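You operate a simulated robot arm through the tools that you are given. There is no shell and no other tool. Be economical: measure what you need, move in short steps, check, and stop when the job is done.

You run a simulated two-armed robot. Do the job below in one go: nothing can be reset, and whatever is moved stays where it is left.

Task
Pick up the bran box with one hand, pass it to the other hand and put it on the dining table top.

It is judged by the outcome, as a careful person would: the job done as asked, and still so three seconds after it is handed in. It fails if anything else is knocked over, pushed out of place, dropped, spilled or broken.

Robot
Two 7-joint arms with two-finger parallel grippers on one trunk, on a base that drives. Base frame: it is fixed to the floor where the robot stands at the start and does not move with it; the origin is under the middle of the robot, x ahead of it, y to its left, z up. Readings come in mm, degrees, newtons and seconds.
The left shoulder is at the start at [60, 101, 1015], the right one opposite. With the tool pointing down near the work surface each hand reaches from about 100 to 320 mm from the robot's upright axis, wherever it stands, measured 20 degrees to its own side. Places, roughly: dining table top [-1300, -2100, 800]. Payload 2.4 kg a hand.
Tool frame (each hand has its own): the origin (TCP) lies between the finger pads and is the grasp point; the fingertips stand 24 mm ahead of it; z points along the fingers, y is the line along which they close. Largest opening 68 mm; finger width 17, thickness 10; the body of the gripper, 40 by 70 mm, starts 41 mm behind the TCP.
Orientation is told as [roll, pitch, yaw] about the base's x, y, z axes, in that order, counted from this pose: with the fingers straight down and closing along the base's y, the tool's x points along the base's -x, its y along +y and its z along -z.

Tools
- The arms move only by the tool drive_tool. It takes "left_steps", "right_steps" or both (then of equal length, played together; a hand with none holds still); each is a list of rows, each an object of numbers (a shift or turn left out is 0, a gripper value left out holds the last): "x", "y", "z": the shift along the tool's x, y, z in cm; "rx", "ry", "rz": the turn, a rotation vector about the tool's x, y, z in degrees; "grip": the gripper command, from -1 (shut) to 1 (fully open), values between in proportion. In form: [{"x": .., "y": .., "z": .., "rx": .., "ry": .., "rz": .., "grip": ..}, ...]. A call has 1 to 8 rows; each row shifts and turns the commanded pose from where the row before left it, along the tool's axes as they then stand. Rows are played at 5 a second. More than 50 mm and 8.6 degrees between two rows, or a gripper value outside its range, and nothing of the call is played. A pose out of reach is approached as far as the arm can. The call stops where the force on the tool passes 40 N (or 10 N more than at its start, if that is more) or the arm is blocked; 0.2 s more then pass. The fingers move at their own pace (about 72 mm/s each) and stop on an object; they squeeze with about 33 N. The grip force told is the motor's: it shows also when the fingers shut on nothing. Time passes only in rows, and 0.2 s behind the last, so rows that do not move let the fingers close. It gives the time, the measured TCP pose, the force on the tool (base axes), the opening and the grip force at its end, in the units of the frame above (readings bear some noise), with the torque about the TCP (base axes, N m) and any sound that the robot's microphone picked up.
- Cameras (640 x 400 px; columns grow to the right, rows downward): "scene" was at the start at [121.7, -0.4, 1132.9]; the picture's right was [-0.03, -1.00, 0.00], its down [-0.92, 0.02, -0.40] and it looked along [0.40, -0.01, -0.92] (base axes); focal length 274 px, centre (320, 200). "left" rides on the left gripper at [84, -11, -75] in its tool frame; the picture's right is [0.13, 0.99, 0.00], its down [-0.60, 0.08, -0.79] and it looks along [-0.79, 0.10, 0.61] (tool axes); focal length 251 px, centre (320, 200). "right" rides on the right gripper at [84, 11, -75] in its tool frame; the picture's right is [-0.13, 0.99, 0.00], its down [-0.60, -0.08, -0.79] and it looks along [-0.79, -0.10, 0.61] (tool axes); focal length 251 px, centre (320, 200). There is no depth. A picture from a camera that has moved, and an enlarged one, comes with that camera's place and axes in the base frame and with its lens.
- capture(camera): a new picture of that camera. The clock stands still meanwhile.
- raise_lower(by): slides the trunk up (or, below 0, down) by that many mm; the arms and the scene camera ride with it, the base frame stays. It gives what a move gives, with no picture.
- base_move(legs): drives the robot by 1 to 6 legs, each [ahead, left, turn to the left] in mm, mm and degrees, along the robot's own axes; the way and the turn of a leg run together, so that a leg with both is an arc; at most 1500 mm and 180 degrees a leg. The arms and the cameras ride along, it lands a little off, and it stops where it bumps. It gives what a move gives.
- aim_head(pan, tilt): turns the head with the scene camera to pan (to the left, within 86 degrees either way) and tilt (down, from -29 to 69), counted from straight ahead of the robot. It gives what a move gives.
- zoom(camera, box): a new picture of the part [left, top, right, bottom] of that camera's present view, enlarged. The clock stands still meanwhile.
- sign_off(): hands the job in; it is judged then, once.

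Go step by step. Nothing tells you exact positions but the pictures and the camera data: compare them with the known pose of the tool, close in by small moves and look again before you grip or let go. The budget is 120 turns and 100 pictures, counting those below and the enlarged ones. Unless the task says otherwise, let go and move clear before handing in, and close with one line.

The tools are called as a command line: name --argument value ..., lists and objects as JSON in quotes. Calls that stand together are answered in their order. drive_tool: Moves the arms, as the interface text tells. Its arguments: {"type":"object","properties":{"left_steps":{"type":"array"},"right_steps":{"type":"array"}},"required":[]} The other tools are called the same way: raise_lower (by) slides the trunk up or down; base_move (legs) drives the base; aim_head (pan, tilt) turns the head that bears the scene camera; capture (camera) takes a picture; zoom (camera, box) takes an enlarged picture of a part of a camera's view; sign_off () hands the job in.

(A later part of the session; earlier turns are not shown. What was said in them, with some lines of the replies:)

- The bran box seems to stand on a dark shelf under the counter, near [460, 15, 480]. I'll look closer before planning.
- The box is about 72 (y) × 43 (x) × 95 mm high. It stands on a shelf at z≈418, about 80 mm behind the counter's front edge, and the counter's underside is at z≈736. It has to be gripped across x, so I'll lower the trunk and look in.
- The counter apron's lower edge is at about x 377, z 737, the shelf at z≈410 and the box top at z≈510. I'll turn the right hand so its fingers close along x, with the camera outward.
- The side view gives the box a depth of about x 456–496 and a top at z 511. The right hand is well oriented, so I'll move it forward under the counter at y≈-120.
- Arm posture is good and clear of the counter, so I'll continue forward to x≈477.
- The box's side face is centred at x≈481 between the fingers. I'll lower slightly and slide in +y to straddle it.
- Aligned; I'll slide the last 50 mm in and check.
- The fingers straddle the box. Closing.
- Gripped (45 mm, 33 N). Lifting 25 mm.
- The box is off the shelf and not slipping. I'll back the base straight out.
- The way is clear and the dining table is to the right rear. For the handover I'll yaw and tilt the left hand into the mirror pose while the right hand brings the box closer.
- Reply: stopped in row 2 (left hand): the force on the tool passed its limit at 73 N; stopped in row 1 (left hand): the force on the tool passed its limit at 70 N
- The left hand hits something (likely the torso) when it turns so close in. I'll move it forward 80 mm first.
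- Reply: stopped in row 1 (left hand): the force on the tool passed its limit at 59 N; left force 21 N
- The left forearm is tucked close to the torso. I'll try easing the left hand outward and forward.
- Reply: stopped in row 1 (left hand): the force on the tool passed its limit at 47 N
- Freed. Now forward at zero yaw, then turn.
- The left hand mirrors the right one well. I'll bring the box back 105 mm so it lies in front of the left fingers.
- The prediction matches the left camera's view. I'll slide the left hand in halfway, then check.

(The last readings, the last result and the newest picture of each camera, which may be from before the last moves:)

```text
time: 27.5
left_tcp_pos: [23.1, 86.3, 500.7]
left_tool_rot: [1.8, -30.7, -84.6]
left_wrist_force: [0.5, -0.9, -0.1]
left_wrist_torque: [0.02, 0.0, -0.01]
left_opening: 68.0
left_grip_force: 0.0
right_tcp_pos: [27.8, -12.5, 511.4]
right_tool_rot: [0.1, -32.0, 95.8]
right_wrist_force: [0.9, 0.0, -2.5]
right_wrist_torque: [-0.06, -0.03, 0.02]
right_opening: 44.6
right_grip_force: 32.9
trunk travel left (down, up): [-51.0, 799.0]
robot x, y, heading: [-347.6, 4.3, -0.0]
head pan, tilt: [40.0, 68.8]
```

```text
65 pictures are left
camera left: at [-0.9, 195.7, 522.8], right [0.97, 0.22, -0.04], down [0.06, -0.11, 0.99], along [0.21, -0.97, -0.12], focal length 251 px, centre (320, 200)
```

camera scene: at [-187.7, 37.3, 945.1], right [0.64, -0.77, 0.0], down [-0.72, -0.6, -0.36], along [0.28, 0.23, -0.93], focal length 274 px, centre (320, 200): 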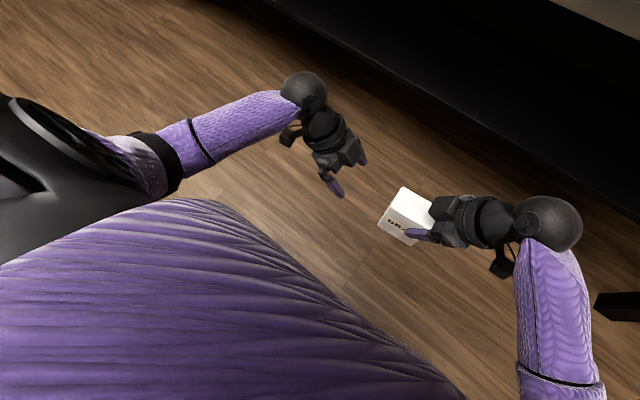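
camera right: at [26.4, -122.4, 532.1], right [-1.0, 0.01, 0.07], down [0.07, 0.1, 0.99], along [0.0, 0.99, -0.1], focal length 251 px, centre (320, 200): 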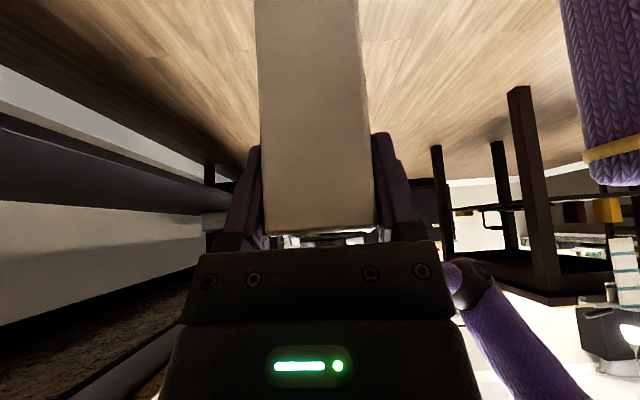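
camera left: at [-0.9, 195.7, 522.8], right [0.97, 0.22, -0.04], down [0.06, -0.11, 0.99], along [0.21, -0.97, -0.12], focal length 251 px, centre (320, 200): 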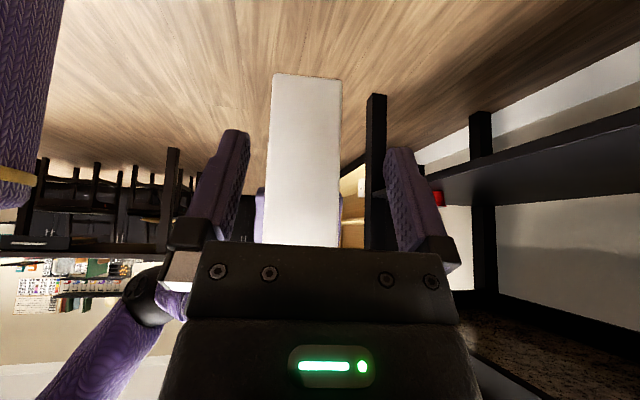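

drive_tool --left_steps '[{"x": -1.53, "y": -0.2, "z": 0.96}, {"x": -1.53, "y": -0.2, "z": 0.96}, {"x": -1.53, "y": -0.2, "z": 0.96}, {"x": 0}]'

capture --camera "left"

zoom --camera "scene" --box '[280, 120, 520, 280]'

```text
time: 28.5
left_tcp_pos: [22.7, 31.6, 500.3]
left_tool_rot: [1.8, -30.8, -84.6]
left_wrist_force: [-0.3, 0.5, -0.3]
left_wrist_torque: [0.03, -0.02, 0.01]
left_opening: 68.0
left_grip_force: 0.1
right_tcp_pos: [26.6, -11.5, 512.7]
right_tool_rot: [0.2, -32.0, 95.9]
right_wrist_force: [-0.1, 0.4, -2.8]
right_wrist_torque: [-0.08, 0.01, 0.01]
right_opening: 44.9
right_grip_force: 32.9
trunk travel left (down, up): [-51.0, 799.0]
robot x, y, heading: [-349.9, 3.0, -0.2]
head pan, tilt: [40.0, 68.8]
```

```text
64 pictures are left
camera left: at [-1.0, 141.1, 521.3], right [0.97, 0.22, -0.04], down [0.06, -0.11, 0.99], along [0.21, -0.97, -0.12], focal length 251 px, centre (320, 200)
```

left: 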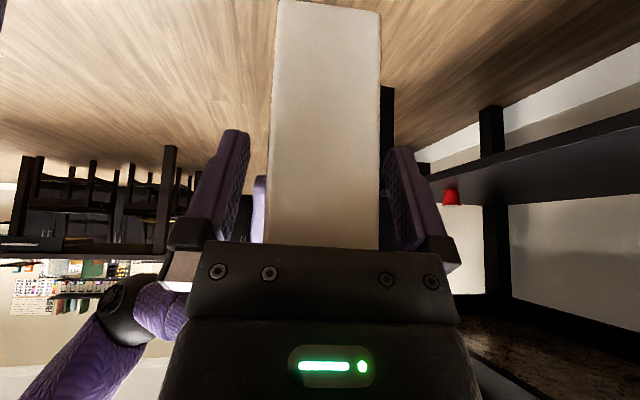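

```text
2.50 times, centred on (400, 200) of scene
camera zoom: at [-187.8, 37.2, 945.1], right [0.64, -0.77, 0.0], down [-0.72, -0.6, -0.36], along [0.28, 0.23, -0.93], focal length 684 px, centre (120, 200)
```

zoom: 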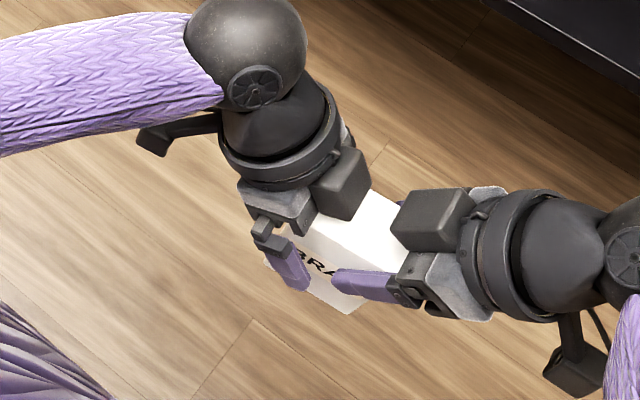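

The two hands clear each other and the box is straddled. Closing the left gripper.

drive_tool --left_steps '[{"grip": -0.2}, {"grip": -0.6}, {"grip": -1}, {"grip": -1}, {"grip": -1}]'

zoom --camera "scene" --box '[280, 120, 520, 280]'

capture --camera "left"

```text
time: 29.7
left_tcp_pos: [22.6, 31.4, 499.2]
left_tool_rot: [1.8, -30.8, -84.6]
left_wrist_force: [4.6, 1.2, 1.3]
left_wrist_torque: [-0.32, 1.24, -0.29]
left_opening: 45.5
left_grip_force: 33.2
right_tcp_pos: [26.9, -11.5, 512.7]
right_tool_rot: [0.2, -31.9, 95.9]
right_wrist_force: [-5.4, -1.5, -3.9]
right_wrist_torque: [0.23, -1.15, 0.51]
right_opening: 44.5
right_grip_force: 33.0
trunk travel left (down, up): [-51.0, 799.0]
robot x, y, heading: [-351.5, 0.9, -0.1]
head pan, tilt: [40.0, 68.8]
```

```text
2.50 times, centred on (400, 200) of scene
camera zoom: at [-187.8, 37.2, 945.1], right [0.64, -0.77, 0.0], down [-0.72, -0.6, -0.36], along [0.28, 0.23, -0.93], focal length 684 px, centre (120, 200)
```

zoom: 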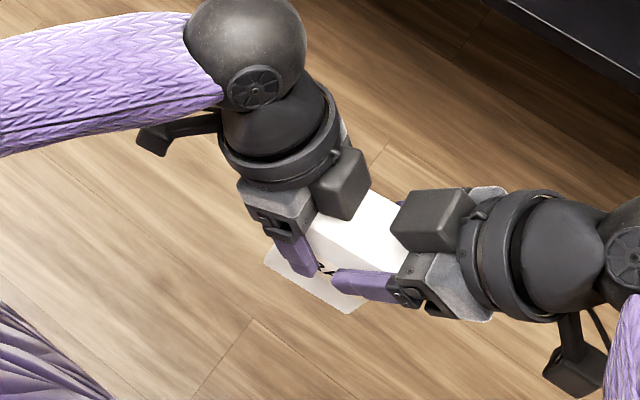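

```text
61 pictures are left
camera left: at [-1.0, 141.2, 521.4], right [0.97, 0.22, -0.04], down [0.06, -0.11, 0.99], along [0.21, -0.97, -0.12], focal length 251 px, centre (320, 200)
```

left: 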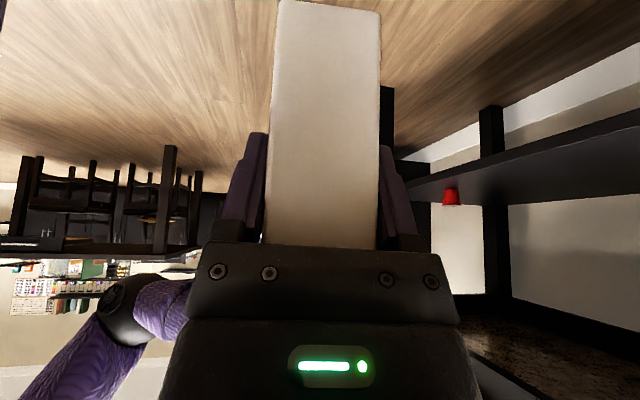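

Both hands hold the box. Releasing the right, then withdrawing it along its fingers.

drive_tool --right_steps '[{"grip": 0}, {"grip": 1}, {"grip": 1}, {"grip": 1}]'

drive_tool --right_steps '[{"z": -2}, {"z": -3}, {"z": -4}, {"x": 4}, {"x": 4}]'

capture --camera "left"

capture --camera "scene"

```text
time: 30.7
left_tcp_pos: [22.3, 32.5, 498.3]
left_tool_rot: [1.8, -30.8, -84.7]
left_wrist_force: [-0.9, -0.4, -0.5]
left_wrist_torque: [0.01, 0.02, 0.0]
left_opening: 44.8
left_grip_force: 32.5
right_tcp_pos: [27.8, -12.3, 513.1]
right_tool_rot: [0.1, -31.9, 95.8]
right_wrist_force: [0.2, 0.6, 0.0]
right_wrist_torque: [0.01, 0.01, -0.01]
right_opening: 67.9
right_grip_force: 0.0
trunk travel left (down, up): [-51.0, 799.0]
robot x, y, heading: [-346.8, -1.3, -0.1]
head pan, tilt: [40.0, 68.8]
```

```text
time: 31.9
left_tcp_pos: [22.0, 31.8, 499.2]
left_tool_rot: [1.8, -30.9, -84.4]
left_wrist_force: [0.3, -0.3, -0.5]
left_wrist_torque: [0.05, 0.01, 0.03]
left_opening: 44.9
left_grip_force: 33.5
right_tcp_pos: [40.2, -127.2, 546.1]
right_tool_rot: [0.2, -32.0, 96.0]
right_wrist_force: [-0.6, -0.2, -0.2]
right_wrist_torque: [-0.01, -0.01, -0.03]
right_opening: 67.9
right_grip_force: 0.0
trunk travel left (down, up): [-51.0, 799.0]
robot x, y, heading: [-350.5, -0.2, -0.2]
head pan, tilt: [40.0, 68.8]
```

```text
60 pictures are left
camera left: at [-1.0, 141.3, 521.3], right [0.97, 0.22, -0.04], down [0.06, -0.11, 0.99], along [0.21, -0.97, -0.12], focal length 251 px, centre (320, 200)
```

left: 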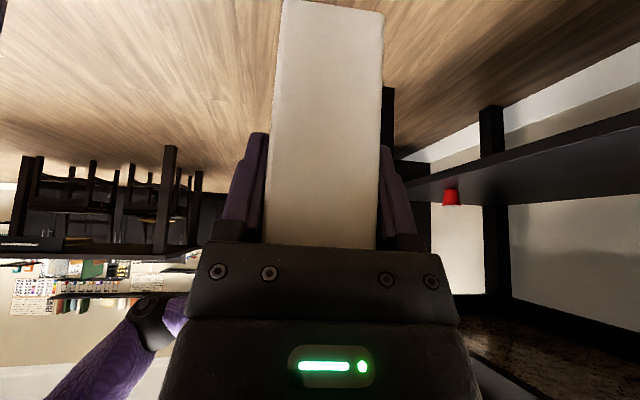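

```text
59 pictures are left
camera scene: at [-187.8, 37.3, 945.1], right [0.64, -0.77, 0.0], down [-0.72, -0.6, -0.36], along [0.28, 0.23, -0.93], focal length 274 px, centre (320, 200)
```

scene: 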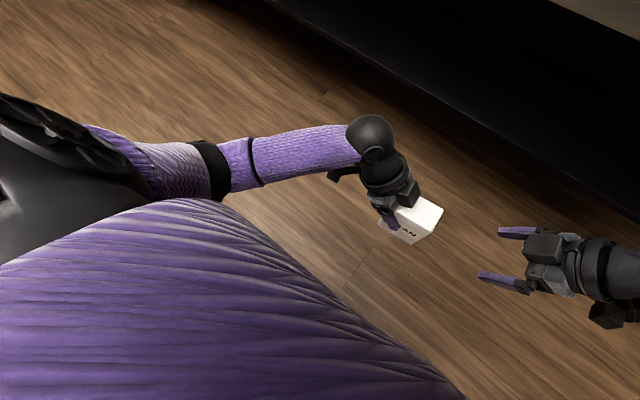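

The box is in the left hand alone. I'll raise the trunk for the 800 mm table and look over toward it.

raise_lower --by 450

base_move --legs '[[0, 0, -90]]'

aim_head --pan -20 --tilt 25

capture --camera "scene"

```text
refused: 450 is not a number from -400 to 400
```

```text
time: 36.1
left_tcp_pos: [-317.5, -371.4, 499.5]
left_tool_rot: [1.7, -30.8, -174.6]
left_wrist_force: [0.6, -0.1, 0.3]
left_wrist_torque: [-0.01, -0.01, 0.04]
left_opening: 44.8
left_grip_force: 33.1
right_tcp_pos: [-477.3, -386.9, 545.6]
right_tool_rot: [0.1, -31.9, 5.7]
right_wrist_force: [1.0, -1.0, 0.8]
right_wrist_torque: [0.0, 0.04, 0.0]
right_opening: 68.2
right_grip_force: 0.0
trunk travel left (down, up): [-51.0, 799.0]
robot x, y, heading: [-350.5, 2.5, -90.4]
head pan, tilt: [40.0, 68.8]
```

```text
time: 37.4
left_tcp_pos: [-318.1, -372.3, 499.6]
left_tool_rot: [1.8, -30.7, -174.6]
left_wrist_force: [-0.2, 0.1, -0.5]
left_wrist_torque: [0.03, 0.0, 0.01]
left_opening: 44.9
left_grip_force: 33.1
right_tcp_pos: [-476.1, -387.2, 546.0]
right_tool_rot: [0.1, -32.0, 5.7]
right_wrist_force: [-0.2, 0.9, -0.3]
right_wrist_torque: [0.0, 0.0, 0.04]
right_opening: 67.9
right_grip_force: 0.0
trunk travel left (down, up): [-51.0, 799.0]
robot x, y, heading: [-348.4, 3.3, -90.0]
head pan, tilt: [-20.0, 25.0]
```

```text
58 pictures are left
camera scene: at [-382.8, -204.9, 1004.5], right [-0.94, 0.34, 0.0], down [0.15, 0.4, -0.91], along [-0.31, -0.85, -0.42], focal length 274 px, centre (320, 200)
```

scene: 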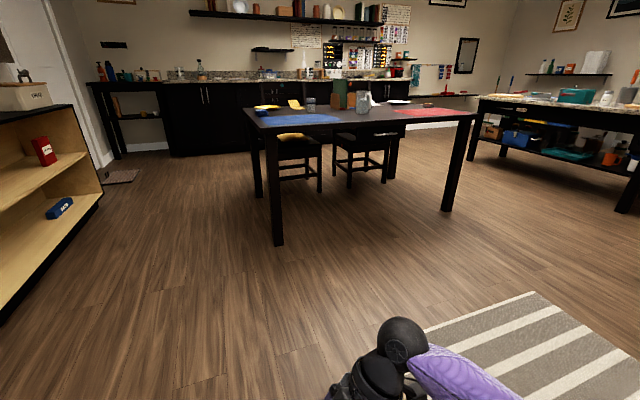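

The table's front edge is near y≈-1690, from x≈-630 to -2010, with mats left and right and a bare middle front. I'll raise the trunk, drive ahead past the rug and then sideways.

raise_lower --by 400

raise_lower --by 60

base_move --legs '[[1080, 0, 0], [0, -900, 0]]'

aim_head --pan 0 --tilt 45

capture --camera "scene"

```text
time: 41.2
left_tcp_pos: [-317.1, -372.0, 898.7]
left_tool_rot: [1.8, -30.8, -174.6]
left_wrist_force: [0.1, 0.2, -1.1]
left_wrist_torque: [0.02, 0.0, 0.01]
left_opening: 45.2
left_grip_force: 33.2
right_tcp_pos: [-476.5, -387.3, 945.8]
right_tool_rot: [0.2, -31.9, 5.6]
right_wrist_force: [-1.2, -0.4, -0.1]
right_wrist_torque: [-0.01, -0.01, -0.02]
right_opening: 68.3
right_grip_force: 0.0
trunk travel left (down, up): [-451.0, 399.0]
robot x, y, heading: [-351.2, 0.4, -90.0]
head pan, tilt: [-20.0, 25.0]
```

```text
time: 42.2
left_tcp_pos: [-318.3, -371.3, 959.2]
left_tool_rot: [1.7, -30.6, -174.6]
left_wrist_force: [0.0, 0.2, -1.5]
left_wrist_torque: [0.01, -0.04, 0.0]
left_opening: 44.7
left_grip_force: 33.1
right_tcp_pos: [-476.5, -387.9, 1005.0]
right_tool_rot: [0.1, -31.9, 5.7]
right_wrist_force: [-0.8, -0.8, -0.2]
right_wrist_torque: [0.01, -0.01, 0.01]
right_opening: 68.0
right_grip_force: 0.2
trunk travel left (down, up): [-511.0, 339.0]
robot x, y, heading: [-347.9, -1.3, -90.2]
head pan, tilt: [-20.0, 25.0]
```

```text
time: 52.1
left_tcp_pos: [-1223.7, -1437.8, 959.7]
left_tool_rot: [1.8, -30.7, -174.6]
left_wrist_force: [0.6, -0.1, -1.9]
left_wrist_torque: [0.01, -0.03, 0.01]
left_opening: 44.9
left_grip_force: 33.1
right_tcp_pos: [-1381.9, -1454.1, 1006.6]
right_tool_rot: [0.1, -31.9, 5.7]
right_wrist_force: [-0.1, 0.0, -1.1]
right_wrist_torque: [0.0, 0.01, 0.04]
right_opening: 67.9
right_grip_force: 0.0
trunk travel left (down, up): [-511.0, 339.0]
robot x, y, heading: [-1252.0, -1065.6, -90.5]
head pan, tilt: [-20.0, 25.0]
```

```text
time: 52.9
left_tcp_pos: [-1222.2, -1437.1, 959.2]
left_tool_rot: [1.7, -30.7, -174.6]
left_wrist_force: [-0.3, 0.3, -2.3]
left_wrist_torque: [0.03, -0.07, 0.0]
left_opening: 45.1
left_grip_force: 33.1
right_tcp_pos: [-1382.4, -1454.9, 1005.8]
right_tool_rot: [0.1, -32.0, 5.7]
right_wrist_force: [-0.4, 0.0, 0.8]
right_wrist_torque: [-0.01, 0.0, 0.0]
right_opening: 67.9
right_grip_force: 0.1
trunk travel left (down, up): [-511.0, 339.0]
robot x, y, heading: [-1253.8, -1065.4, -90.2]
head pan, tilt: [0.0, 45.0]
```

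```text
57 pictures are left
camera scene: at [-1256.8, -1165.5, 1442.0], right [-1.0, 0.0, 0.0], down [0.0, 0.71, -0.71], along [0.0, -0.71, -0.71], focal length 274 px, centre (320, 200)
```

scene: 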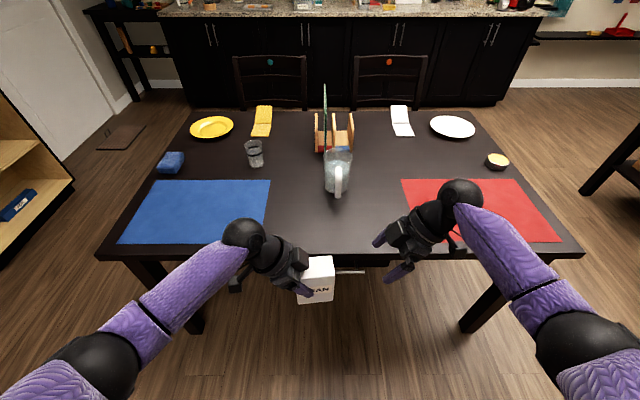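

Clear view: the bare strip between the mats is x≈-1510..-1090, y≈-1600..-1790, with a jug behind it near y≈-1830. I'll pull the right hand back, drive ahead about 235 mm and look again.

drive_tool --right_steps '[{"x": -0.31, "y": 3.48, "z": 0.19}, {"x": -0.31, "y": 3.48, "z": 0.19}, {"x": 2}]'

base_move --legs '[[235, 0, 0]]'

aim_head --pan 0 --tilt 55

capture --camera "scene"

capture --camera "left"

capture --camera "right"

```text
time: 53.7
left_tcp_pos: [-1224.5, -1437.4, 959.8]
left_tool_rot: [1.7, -30.6, -174.6]
left_wrist_force: [-0.4, 0.3, -2.1]
left_wrist_torque: [0.02, -0.06, 0.0]
left_opening: 45.0
left_grip_force: 33.3
right_tcp_pos: [-1399.5, -1385.1, 995.7]
right_tool_rot: [0.2, -32.0, 5.6]
right_wrist_force: [0.2, -0.1, -0.6]
right_wrist_torque: [-0.02, 0.0, -0.03]
right_opening: 67.9
right_grip_force: 0.1
trunk travel left (down, up): [-511.0, 339.0]
robot x, y, heading: [-1252.0, -1064.2, -90.3]
head pan, tilt: [0.0, 45.0]
```

```text
time: 55.5
left_tcp_pos: [-1223.0, -1673.0, 958.4]
left_tool_rot: [1.7, -30.7, -174.5]
left_wrist_force: [-0.6, 0.6, -1.3]
left_wrist_torque: [0.04, -0.03, 0.01]
left_opening: 44.5
left_grip_force: 33.4
right_tcp_pos: [-1398.2, -1621.0, 994.9]
right_tool_rot: [0.1, -31.9, 5.9]
right_wrist_force: [-0.4, 0.0, -0.3]
right_wrist_torque: [0.03, 0.01, -0.02]
right_opening: 68.1
right_grip_force: 0.0
trunk travel left (down, up): [-511.0, 339.0]
robot x, y, heading: [-1257.2, -1303.3, -89.8]
head pan, tilt: [0.0, 45.0]
```

```text
time: 56.2
left_tcp_pos: [-1222.7, -1672.9, 960.0]
left_tool_rot: [1.7, -30.7, -174.5]
left_wrist_force: [1.1, 0.4, -1.7]
left_wrist_torque: [0.03, -0.09, -0.01]
left_opening: 44.7
left_grip_force: 32.8
right_tcp_pos: [-1398.6, -1621.2, 995.2]
right_tool_rot: [0.1, -31.8, 6.0]
right_wrist_force: [-0.2, -0.2, -0.3]
right_wrist_torque: [-0.04, -0.02, -0.01]
right_opening: 67.9
right_grip_force: 0.0
trunk travel left (down, up): [-511.0, 339.0]
robot x, y, heading: [-1255.9, -1301.4, -90.1]
head pan, tilt: [0.0, 55.0]
```

```text
56 pictures are left
camera scene: at [-1257.0, -1391.6, 1428.5], right [-1.0, 0.0, 0.0], down [0.0, 0.82, -0.57], along [0.0, -0.57, -0.82], focal length 274 px, centre (320, 200)
```

scene: 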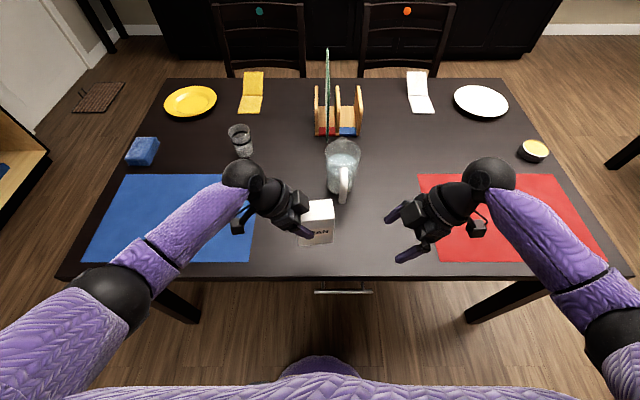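

```text
55 pictures are left
camera left: at [-1114.3, -1648.5, 981.2], right [0.22, -0.97, -0.04], down [-0.11, -0.07, 0.99], along [-0.97, -0.22, -0.12], focal length 251 px, centre (320, 200)
```

left: 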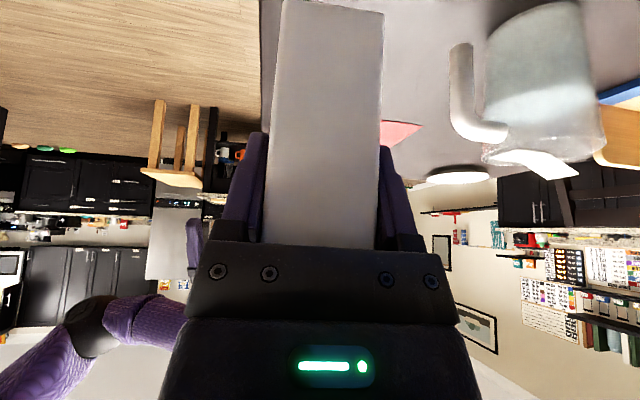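

```text
54 pictures are left
camera right: at [-1510.9, -1620.6, 1015.2], right [0.01, 1.0, 0.07], down [0.1, -0.07, 0.99], along [0.99, 0.0, -0.1], focal length 251 px, centre (320, 200)
```

right: 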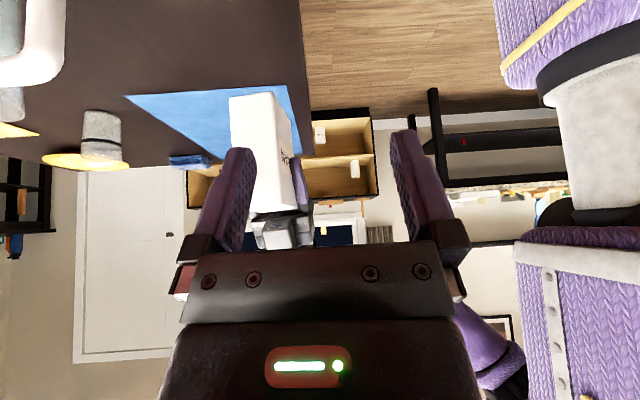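

The right camera puts the table edge at y≈-1626, so I'll go 45 mm further in, then lower 70 mm and check the gap.

base_move --legs '[[47, 0, 0]]'

raise_lower --by -65

capture --camera "right"

capture --camera "scene"

```text
time: 57.1
left_tcp_pos: [-1223.0, -1721.7, 960.6]
left_tool_rot: [1.7, -30.7, -174.5]
left_wrist_force: [-0.1, 0.0, -1.3]
left_wrist_torque: [0.03, -0.01, -0.02]
left_opening: 44.8
left_grip_force: 33.5
right_tcp_pos: [-1398.9, -1668.6, 994.6]
right_tool_rot: [0.1, -31.9, 5.8]
right_wrist_force: [0.4, 0.5, -0.8]
right_wrist_torque: [0.01, -0.02, 0.02]
right_opening: 67.9
right_grip_force: 0.1
trunk travel left (down, up): [-511.0, 339.0]
robot x, y, heading: [-1256.7, -1348.3, -89.8]
head pan, tilt: [0.0, 55.0]
```

```text
time: 58.1
left_tcp_pos: [-1223.0, -1719.4, 894.2]
left_tool_rot: [1.8, -30.7, -174.6]
left_wrist_force: [-0.8, 0.4, -2.3]
left_wrist_torque: [0.01, -0.06, -0.02]
left_opening: 44.8
left_grip_force: 32.9
right_tcp_pos: [-1398.1, -1667.3, 930.6]
right_tool_rot: [0.1, -31.9, 5.8]
right_wrist_force: [1.0, 0.3, -0.2]
right_wrist_torque: [-0.01, 0.01, 0.02]
right_opening: 68.0
right_grip_force: 0.2
trunk travel left (down, up): [-446.0, 404.0]
robot x, y, heading: [-1255.8, -1347.3, -90.1]
head pan, tilt: [0.0, 55.0]
```

```text
53 pictures are left
camera right: at [-1510.8, -1667.3, 950.3], right [0.01, 1.0, 0.07], down [0.1, -0.07, 0.99], along [0.99, 0.0, -0.1], focal length 251 px, centre (320, 200)
```

right: 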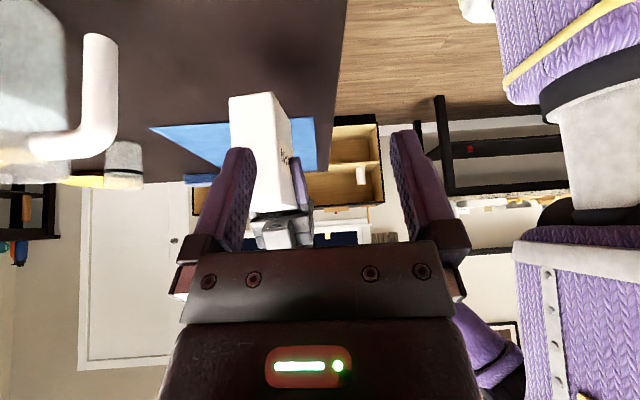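

```text
52 pictures are left
camera scene: at [-1257.1, -1444.6, 1363.2], right [-1.0, 0.0, 0.0], down [0.0, 0.82, -0.57], along [0.0, -0.57, -0.82], focal length 274 px, centre (320, 200)
```

scene: 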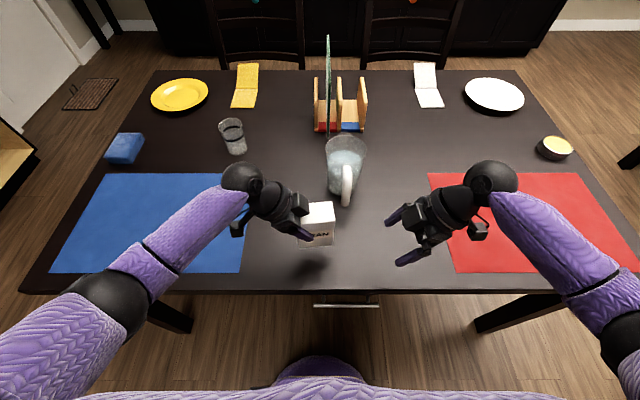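

The box's lower edge is at about z 829, roughly 28 mm above the table. Lowering in small arm steps while watching force.

drive_tool --left_steps '[{"x": 0.41, "z": 0.69}, {"x": 0.41, "z": 0.69}, {"x": 0}]'

zoom --camera "right" --box '[140, 70, 340, 195]'

zoom --camera "scene" --box '[230, 160, 390, 300]'

```text
time: 58.9
left_tcp_pos: [-1224.2, -1719.7, 877.4]
left_tool_rot: [1.8, -30.8, -174.6]
left_wrist_force: [0.4, -0.6, -2.9]
left_wrist_torque: [0.01, -0.08, 0.02]
left_opening: 44.7
left_grip_force: 33.3
right_tcp_pos: [-1399.0, -1667.5, 930.2]
right_tool_rot: [0.1, -31.9, 6.0]
right_wrist_force: [-0.3, 1.0, 0.8]
right_wrist_torque: [0.01, 0.01, -0.01]
right_opening: 68.1
right_grip_force: 0.0
trunk travel left (down, up): [-446.0, 404.0]
robot x, y, heading: [-1256.1, -1349.9, -89.8]
head pan, tilt: [0.0, 55.0]
```

```text
3.20 times, centred on (240, 132) of right
camera zoom: at [-1511.0, -1667.4, 950.2], right [0.01, 1.0, 0.07], down [0.1, -0.07, 0.99], along [0.99, 0.0, -0.1], focal length 805 px, centre (576, 416)
```

zoom: 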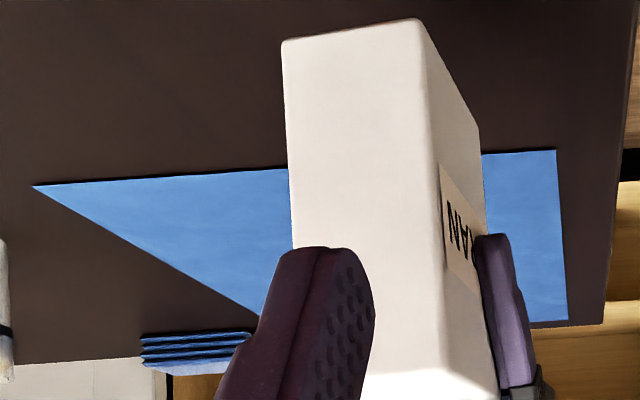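

```text
2.86 times, centred on (310, 230) of scene
camera zoom: at [-1257.1, -1444.8, 1363.2], right [-1.0, 0.0, 0.0], down [0.0, 0.82, -0.57], along [0.0, -0.57, -0.82], focal length 781 px, centre (349, 114)
```

zoom: 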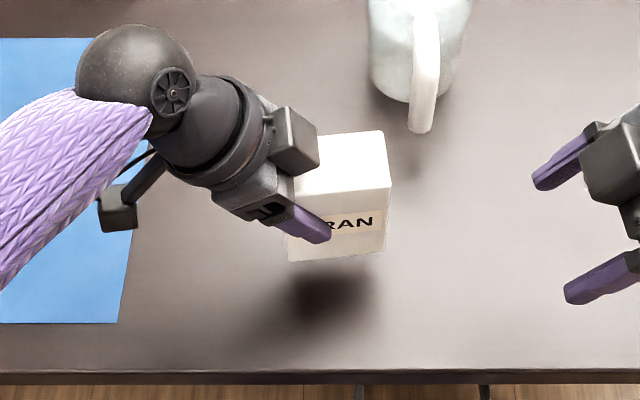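

drive_tool --left_steps '[{"x": 0.21, "z": 0.34}, {"x": 0.15, "z": 0.26}, {"x": 0}]'

zoom --camera "scene" --box '[230, 160, 390, 300]'

```text
time: 59.7
left_tcp_pos: [-1223.8, -1720.8, 870.6]
left_tool_rot: [1.7, -30.7, -174.4]
left_wrist_force: [-0.3, 0.1, -1.3]
left_wrist_torque: [0.03, -0.05, -0.02]
left_opening: 44.8
left_grip_force: 33.1
right_tcp_pos: [-1397.9, -1667.7, 930.4]
right_tool_rot: [0.1, -31.8, 5.9]
right_wrist_force: [0.2, 0.5, 0.0]
right_wrist_torque: [-0.03, 0.01, 0.02]
right_opening: 67.9
right_grip_force: 0.0
trunk travel left (down, up): [-446.0, 404.0]
robot x, y, heading: [-1257.0, -1349.2, -89.9]
head pan, tilt: [0.0, 55.0]
```

```text
2.86 times, centred on (310, 230) of scene
camera zoom: at [-1257.1, -1444.8, 1363.2], right [-1.0, 0.0, 0.0], down [0.0, 0.82, -0.57], along [0.0, -0.57, -0.82], focal length 781 px, centre (349, 114)
```

zoom: 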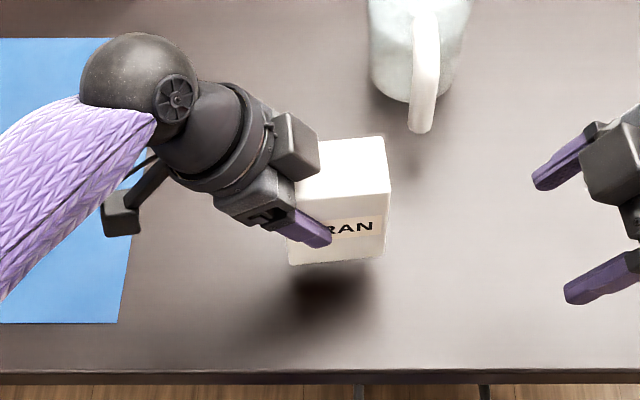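

drive_tool --left_steps '[{"x": 0.15, "z": 0.26}, {"x": 0.15, "z": 0.26}, {"x": 0.15, "z": 0.26}, {"x": 0}]'

zoom --camera "scene" --box '[230, 160, 390, 300]'

```text
time: 60.7
left_tcp_pos: [-1223.4, -1719.5, 861.5]
left_tool_rot: [1.7, -30.8, -174.5]
left_wrist_force: [-0.2, 0.0, -1.9]
left_wrist_torque: [-0.02, -0.04, 0.02]
left_opening: 44.7
left_grip_force: 33.0
right_tcp_pos: [-1398.1, -1667.9, 929.4]
right_tool_rot: [0.2, -32.0, 5.9]
right_wrist_force: [-0.6, 0.6, 0.1]
right_wrist_torque: [-0.03, -0.02, 0.0]
right_opening: 68.0
right_grip_force: 0.0
trunk travel left (down, up): [-446.0, 404.0]
robot x, y, heading: [-1254.3, -1348.4, -90.0]
head pan, tilt: [0.0, 55.0]
```

```text
2.86 times, centred on (310, 230) of scene
camera zoom: at [-1257.1, -1444.8, 1363.2], right [-1.0, 0.0, 0.0], down [0.0, 0.82, -0.57], along [0.0, -0.57, -0.82], focal length 781 px, centre (349, 114)
```

zoom: 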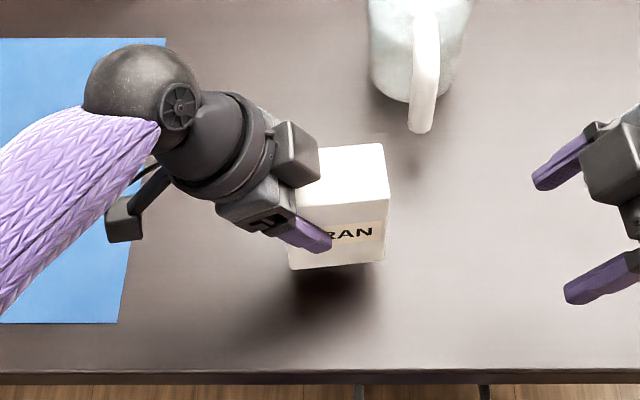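

drive_tool --left_steps '[{"x": 0.15, "z": 0.26}, {"x": 0.15, "z": 0.26}, {"x": 0.15, "z": 0.26}, {"x": 0}]'

zoom --camera "scene" --box '[230, 160, 390, 300]'

zoom --camera "right" --box '[140, 70, 340, 195]'

```text
time: 61.7
left_tcp_pos: [-1223.3, -1720.9, 854.3]
left_tool_rot: [1.7, -30.6, -174.4]
left_wrist_force: [-0.1, -0.6, -2.7]
left_wrist_torque: [0.01, -0.02, 0.0]
left_opening: 44.7
left_grip_force: 33.4
right_tcp_pos: [-1398.1, -1668.6, 931.2]
right_tool_rot: [0.1, -31.9, 5.9]
right_wrist_force: [-0.1, 0.9, -0.6]
right_wrist_torque: [-0.01, 0.0, 0.0]
right_opening: 67.9
right_grip_force: 0.0
trunk travel left (down, up): [-446.0, 404.0]
robot x, y, heading: [-1258.3, -1348.6, -90.2]
head pan, tilt: [0.0, 55.0]
```

```text
2.86 times, centred on (310, 230) of scene
camera zoom: at [-1257.1, -1444.8, 1363.2], right [-1.0, 0.0, 0.0], down [0.0, 0.82, -0.57], along [0.0, -0.57, -0.82], focal length 781 px, centre (349, 114)
```

zoom: 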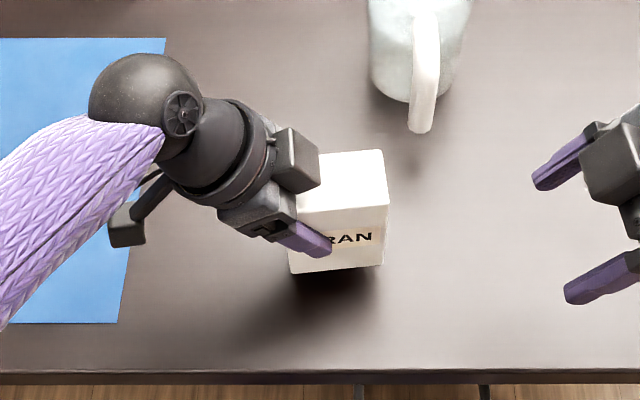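

```text
3.20 times, centred on (240, 132) of right
camera zoom: at [-1511.0, -1667.4, 950.2], right [0.01, 1.0, 0.07], down [0.1, -0.07, 0.99], along [0.99, 0.0, -0.1], focal length 805 px, centre (576, 416)
```

zoom: 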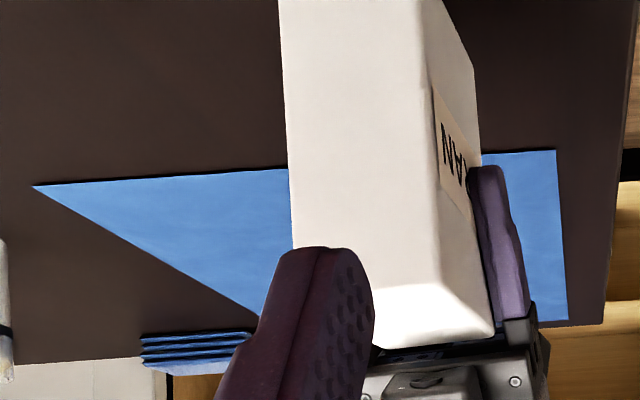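

drive_tool --left_steps '[{"x": 0.15, "z": 0.26}, {"x": 0.15, "z": 0.26}, {"x": 0.15, "z": 0.26}, {"x": 0}]'

zoom --camera "scene" --box '[230, 160, 390, 300]'

capture --camera "right"

```text
time: 62.7
left_tcp_pos: [-1223.5, -1720.5, 844.8]
left_tool_rot: [1.7, -30.7, -174.5]
left_wrist_force: [-0.5, 1.0, -1.0]
left_wrist_torque: [0.0, -0.06, 0.01]
left_opening: 45.0
left_grip_force: 32.6
right_tcp_pos: [-1398.7, -1668.9, 930.5]
right_tool_rot: [0.1, -32.0, 6.0]
right_wrist_force: [-0.1, 0.3, -0.1]
right_wrist_torque: [-0.04, 0.0, 0.01]
right_opening: 68.1
right_grip_force: 0.0
trunk travel left (down, up): [-446.0, 404.0]
robot x, y, heading: [-1254.8, -1347.4, -90.0]
head pan, tilt: [0.0, 55.0]
```

```text
2.86 times, centred on (310, 230) of scene
camera zoom: at [-1257.1, -1444.8, 1363.2], right [-1.0, 0.0, 0.0], down [0.0, 0.82, -0.57], along [0.0, -0.57, -0.82], focal length 781 px, centre (349, 114)
```

zoom: 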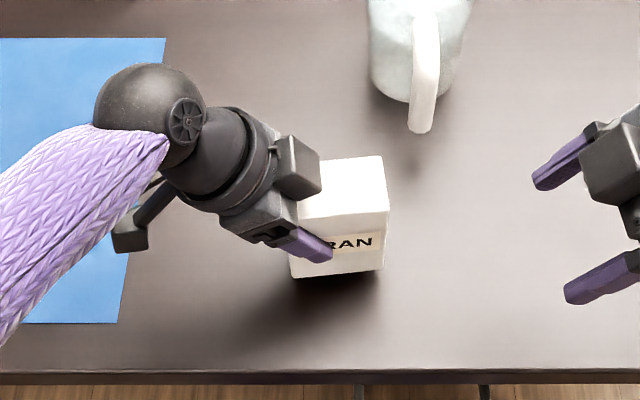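

```text
44 pictures are left
camera right: at [-1511.0, -1667.4, 950.2], right [0.01, 1.0, 0.07], down [0.1, -0.07, 0.99], along [0.99, 0.0, -0.1], focal length 251 px, centre (320, 200)
```

right: 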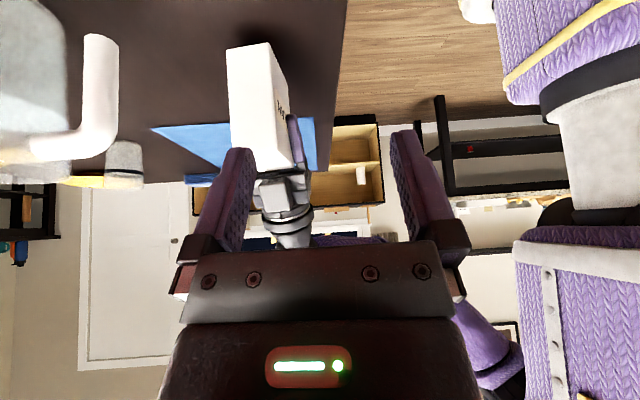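

drive_tool --left_steps '[{"x": 0.15, "z": 0.26}, {"x": 0.15, "z": 0.26}, {"x": 0}]'

drive_tool --left_steps '[{"x": 0.15, "z": 0.26}, {"x": 0.1, "z": 0.17}, {"x": 0}]'

zoom --camera "scene" --box '[230, 160, 390, 300]'

```text
time: 63.5
left_tcp_pos: [-1223.3, -1720.7, 838.4]
left_tool_rot: [1.7, -30.7, -174.5]
left_wrist_force: [0.4, 0.2, -2.0]
left_wrist_torque: [0.0, -0.06, 0.01]
left_opening: 44.9
left_grip_force: 32.9
right_tcp_pos: [-1397.5, -1669.0, 930.6]
right_tool_rot: [0.1, -31.9, 5.9]
right_wrist_force: [0.1, 0.0, 0.4]
right_wrist_torque: [-0.04, -0.02, 0.02]
right_opening: 67.8
right_grip_force: 0.0
trunk travel left (down, up): [-446.0, 404.0]
robot x, y, heading: [-1254.7, -1346.3, -89.7]
head pan, tilt: [0.0, 55.0]
```

```text
time: 64.3
left_tcp_pos: [-1222.7, -1723.1, 832.8]
left_tool_rot: [1.7, -30.9, -174.5]
left_wrist_force: [-0.1, -0.3, -1.5]
left_wrist_torque: [0.01, -0.01, -0.03]
left_opening: 44.6
left_grip_force: 32.7
right_tcp_pos: [-1398.6, -1668.2, 929.7]
right_tool_rot: [0.1, -31.9, 5.9]
right_wrist_force: [0.6, -0.2, -0.5]
right_wrist_torque: [-0.02, 0.04, 0.0]
right_opening: 68.2
right_grip_force: 0.1
trunk travel left (down, up): [-446.0, 404.0]
robot x, y, heading: [-1251.5, -1348.4, -90.0]
head pan, tilt: [0.0, 55.0]
```

```text
2.86 times, centred on (310, 230) of scene
camera zoom: at [-1257.1, -1444.7, 1363.2], right [-1.0, 0.0, 0.0], down [0.0, 0.82, -0.57], along [0.0, -0.57, -0.82], focal length 781 px, centre (349, 114)
```

zoom: 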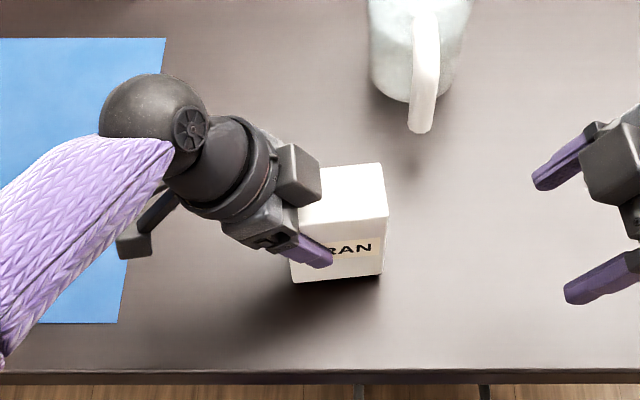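

drive_tool --left_steps '[{"x": 0.15, "z": 0.26}, {"x": 0}]'

drive_tool --left_steps '[{"x": 0.15, "z": 0.26}, {"x": 0}]'

zoom --camera "scene" --box '[280, 200, 360, 270]'

capture --camera "right"

```text
time: 64.9
left_tcp_pos: [-1223.7, -1721.2, 830.6]
left_tool_rot: [1.8, -30.7, -174.4]
left_wrist_force: [0.4, 0.0, -1.4]
left_wrist_torque: [0.0, -0.03, 0.0]
left_opening: 44.8
left_grip_force: 33.6
right_tcp_pos: [-1399.3, -1666.7, 931.8]
right_tool_rot: [0.2, -31.9, 6.0]
right_wrist_force: [-1.4, 0.0, -0.2]
right_wrist_torque: [0.01, 0.01, -0.01]
right_opening: 68.1
right_grip_force: 0.0
trunk travel left (down, up): [-446.0, 404.0]
robot x, y, heading: [-1254.6, -1352.8, -90.1]
head pan, tilt: [0.0, 55.0]
```

```text
time: 65.5
left_tcp_pos: [-1223.7, -1722.0, 827.8]
left_tool_rot: [1.7, -30.7, -174.5]
left_wrist_force: [0.3, -0.1, -2.6]
left_wrist_torque: [0.03, 0.0, 0.03]
left_opening: 44.8
left_grip_force: 33.0
right_tcp_pos: [-1397.4, -1667.8, 930.4]
right_tool_rot: [0.1, -31.9, 6.0]
right_wrist_force: [-0.5, 0.6, 0.1]
right_wrist_torque: [0.02, 0.0, -0.02]
right_opening: 68.0
right_grip_force: 0.0
trunk travel left (down, up): [-446.0, 404.0]
robot x, y, heading: [-1255.0, -1348.5, -90.0]
head pan, tilt: [0.0, 55.0]
```

```text
5.71 times, centred on (320, 235) of scene
camera zoom: at [-1257.1, -1444.8, 1363.2], right [-1.0, 0.0, 0.0], down [0.0, 0.82, -0.57], along [0.0, -0.57, -0.82], focal length 1563 px, centre (320, 0)
```

zoom: 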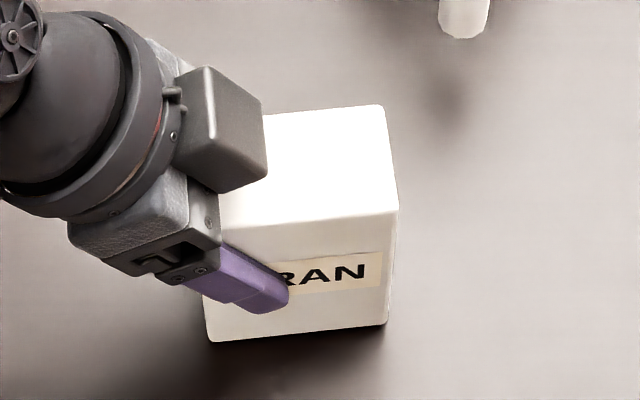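

```text
41 pictures are left
camera right: at [-1511.0, -1667.4, 950.2], right [0.01, 1.0, 0.07], down [0.1, -0.07, 0.99], along [0.99, 0.0, -0.1], focal length 251 px, centre (320, 200)
```

right: 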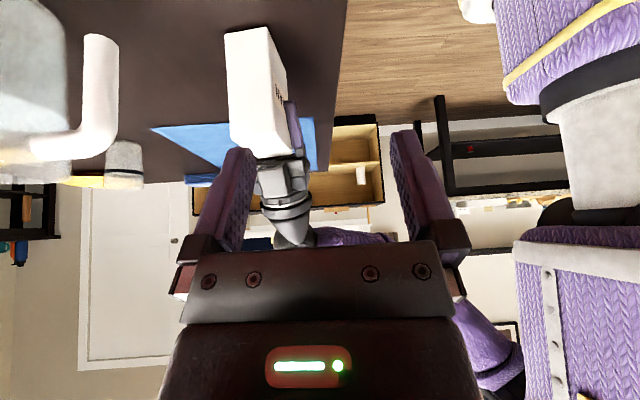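

drive_tool --left_steps '[{"x": 0.13, "z": 0.21}, {"x": 0}]'

drive_tool --left_steps '[{"x": 0.13, "z": 0.21}, {"x": 0}]'

zoom --camera "scene" --box '[280, 200, 360, 270]'

```text
time: 66.1
left_tcp_pos: [-1223.0, -1721.4, 825.6]
left_tool_rot: [1.7, -30.9, -174.5]
left_wrist_force: [1.6, 0.3, 7.6]
left_wrist_torque: [0.26, -0.32, 0.0]
left_opening: 44.7
left_grip_force: 33.0
right_tcp_pos: [-1398.9, -1667.6, 930.9]
right_tool_rot: [0.0, -31.8, 5.8]
right_wrist_force: [0.7, 0.1, -0.7]
right_wrist_torque: [0.01, -0.04, 0.0]
right_opening: 67.9
right_grip_force: 0.1
trunk travel left (down, up): [-446.0, 404.0]
robot x, y, heading: [-1256.5, -1348.6, -89.9]
head pan, tilt: [0.0, 55.0]
```

```text
time: 66.7
left_tcp_pos: [-1224.0, -1721.4, 824.8]
left_tool_rot: [1.9, -31.0, -174.6]
left_wrist_force: [5.3, 0.2, 36.4]
left_wrist_torque: [0.72, 0.17, 0.02]
left_opening: 43.9
left_grip_force: 32.6
right_tcp_pos: [-1398.0, -1665.7, 932.1]
right_tool_rot: [-0.1, -31.9, 6.0]
right_wrist_force: [0.3, -0.5, 0.4]
right_wrist_torque: [0.03, -0.02, 0.02]
right_opening: 67.8
right_grip_force: 0.1
trunk travel left (down, up): [-446.0, 404.0]
robot x, y, heading: [-1257.4, -1347.6, -90.0]
head pan, tilt: [0.0, 55.0]
```

```text
5.71 times, centred on (320, 235) of scene
camera zoom: at [-1256.5, -1442.4, 1363.7], right [-1.0, 0.0, 0.0], down [0.0, 0.82, -0.57], along [0.0, -0.57, -0.82], focal length 1563 px, centre (320, 0)
```

zoom: 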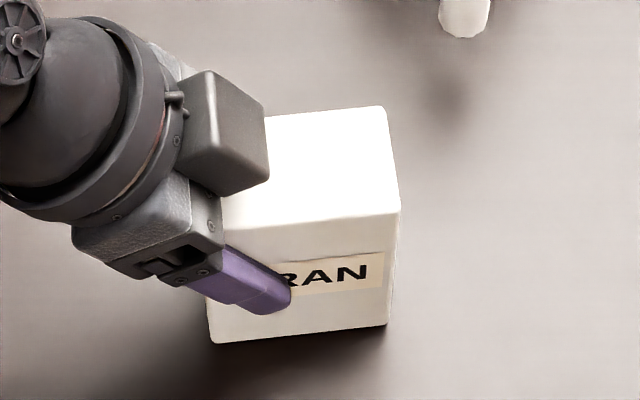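

Contact: the box stands on the table, pressed with 36 N. I'll ease off about 1.5 mm, then release.

drive_tool --left_steps '[{"x": -0.09, "z": -0.15}, {"x": 0}]'

drive_tool --left_steps '[{"grip": -0.3}, {"grip": 0.2}, {"grip": 0.6}, {"grip": 1}, {"grip": 1}]'

capture --camera "left"

zoom --camera "scene" --box '[280, 200, 360, 270]'

```text
time: 67.3
left_tcp_pos: [-1224.0, -1721.8, 824.1]
left_tool_rot: [1.8, -30.8, -174.5]
left_wrist_force: [-1.3, -5.0, 19.2]
left_wrist_torque: [-0.02, 0.96, 0.19]
left_opening: 44.8
left_grip_force: 33.4
right_tcp_pos: [-1398.6, -1667.7, 930.2]
right_tool_rot: [0.1, -31.9, 5.9]
right_wrist_force: [0.2, -0.4, 0.5]
right_wrist_torque: [0.01, -0.02, -0.01]
right_opening: 68.2
right_grip_force: 0.0
trunk travel left (down, up): [-446.0, 404.0]
robot x, y, heading: [-1254.4, -1351.3, -90.2]
head pan, tilt: [0.0, 55.0]
```

```text
time: 68.5
left_tcp_pos: [-1222.5, -1720.8, 822.8]
left_tool_rot: [1.7, -30.7, -174.5]
left_wrist_force: [-0.3, 0.2, 1.0]
left_wrist_torque: [0.0, -0.01, 0.0]
left_opening: 68.0
left_grip_force: 0.1
right_tcp_pos: [-1398.9, -1666.4, 930.2]
right_tool_rot: [0.1, -31.9, 5.9]
right_wrist_force: [-0.7, 0.0, -0.5]
right_wrist_torque: [0.0, 0.03, 0.01]
right_opening: 67.7
right_grip_force: 0.1
trunk travel left (down, up): [-446.0, 404.0]
robot x, y, heading: [-1252.3, -1348.9, -90.1]
head pan, tilt: [0.0, 55.0]
```

```text
39 pictures are left
camera left: at [-1114.3, -1697.2, 846.0], right [0.22, -0.97, -0.04], down [-0.11, -0.07, 0.99], along [-0.97, -0.22, -0.12], focal length 251 px, centre (320, 200)
```

left: 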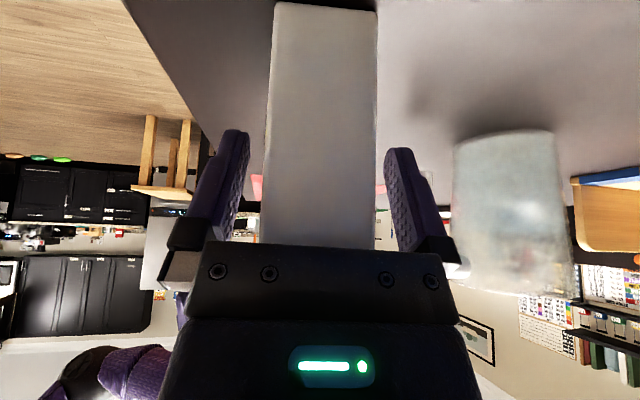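

```text
5.71 times, centred on (320, 235) of scene
camera zoom: at [-1257.1, -1444.6, 1363.2], right [-1.0, 0.0, 0.0], down [0.0, 0.82, -0.57], along [0.0, -0.57, -0.82], focal length 1563 px, centre (320, 0)
```

zoom: 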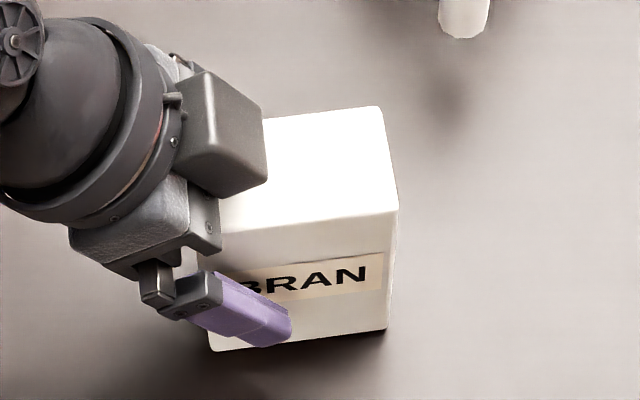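

Released and upright. Withdrawing the left hand along its fingers.

drive_tool --left_steps '[{"z": -2}, {"z": -3}, {"z": -4}, {"z": -4}]'

capture --camera "scene"

```text
time: 69.5
left_tcp_pos: [-1156.7, -1709.8, 935.9]
left_tool_rot: [1.7, -30.6, -174.4]
left_wrist_force: [-0.1, -0.6, 0.1]
left_wrist_torque: [0.02, -0.02, -0.02]
left_opening: 68.0
left_grip_force: 0.1
right_tcp_pos: [-1397.0, -1667.1, 930.9]
right_tool_rot: [0.1, -31.8, 5.9]
right_wrist_force: [-0.3, 0.0, 0.1]
right_wrist_torque: [0.0, -0.04, 0.01]
right_opening: 68.0
right_grip_force: 0.1
trunk travel left (down, up): [-446.0, 404.0]
robot x, y, heading: [-1256.6, -1351.3, -90.2]
head pan, tilt: [0.0, 55.0]
```

```text
37 pictures are left
camera scene: at [-1256.9, -1444.5, 1363.2], right [-1.0, 0.0, 0.0], down [0.0, 0.82, -0.57], along [0.0, -0.57, -0.82], focal length 274 px, centre (320, 200)
```

scene: 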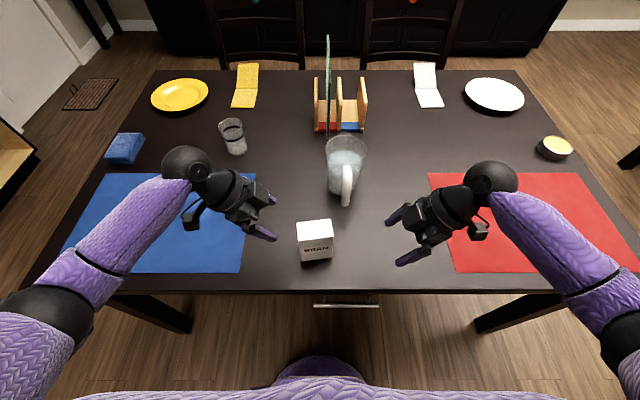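

The box stands upright on the bare part of the dining table, both hands are clear and nothing else on the table has moved. Handing in.

sign_off

```text
The job is handed in.
```

The bran box was picked up with the right hand, passed to the left hand, and now stands upright on the dining table top.
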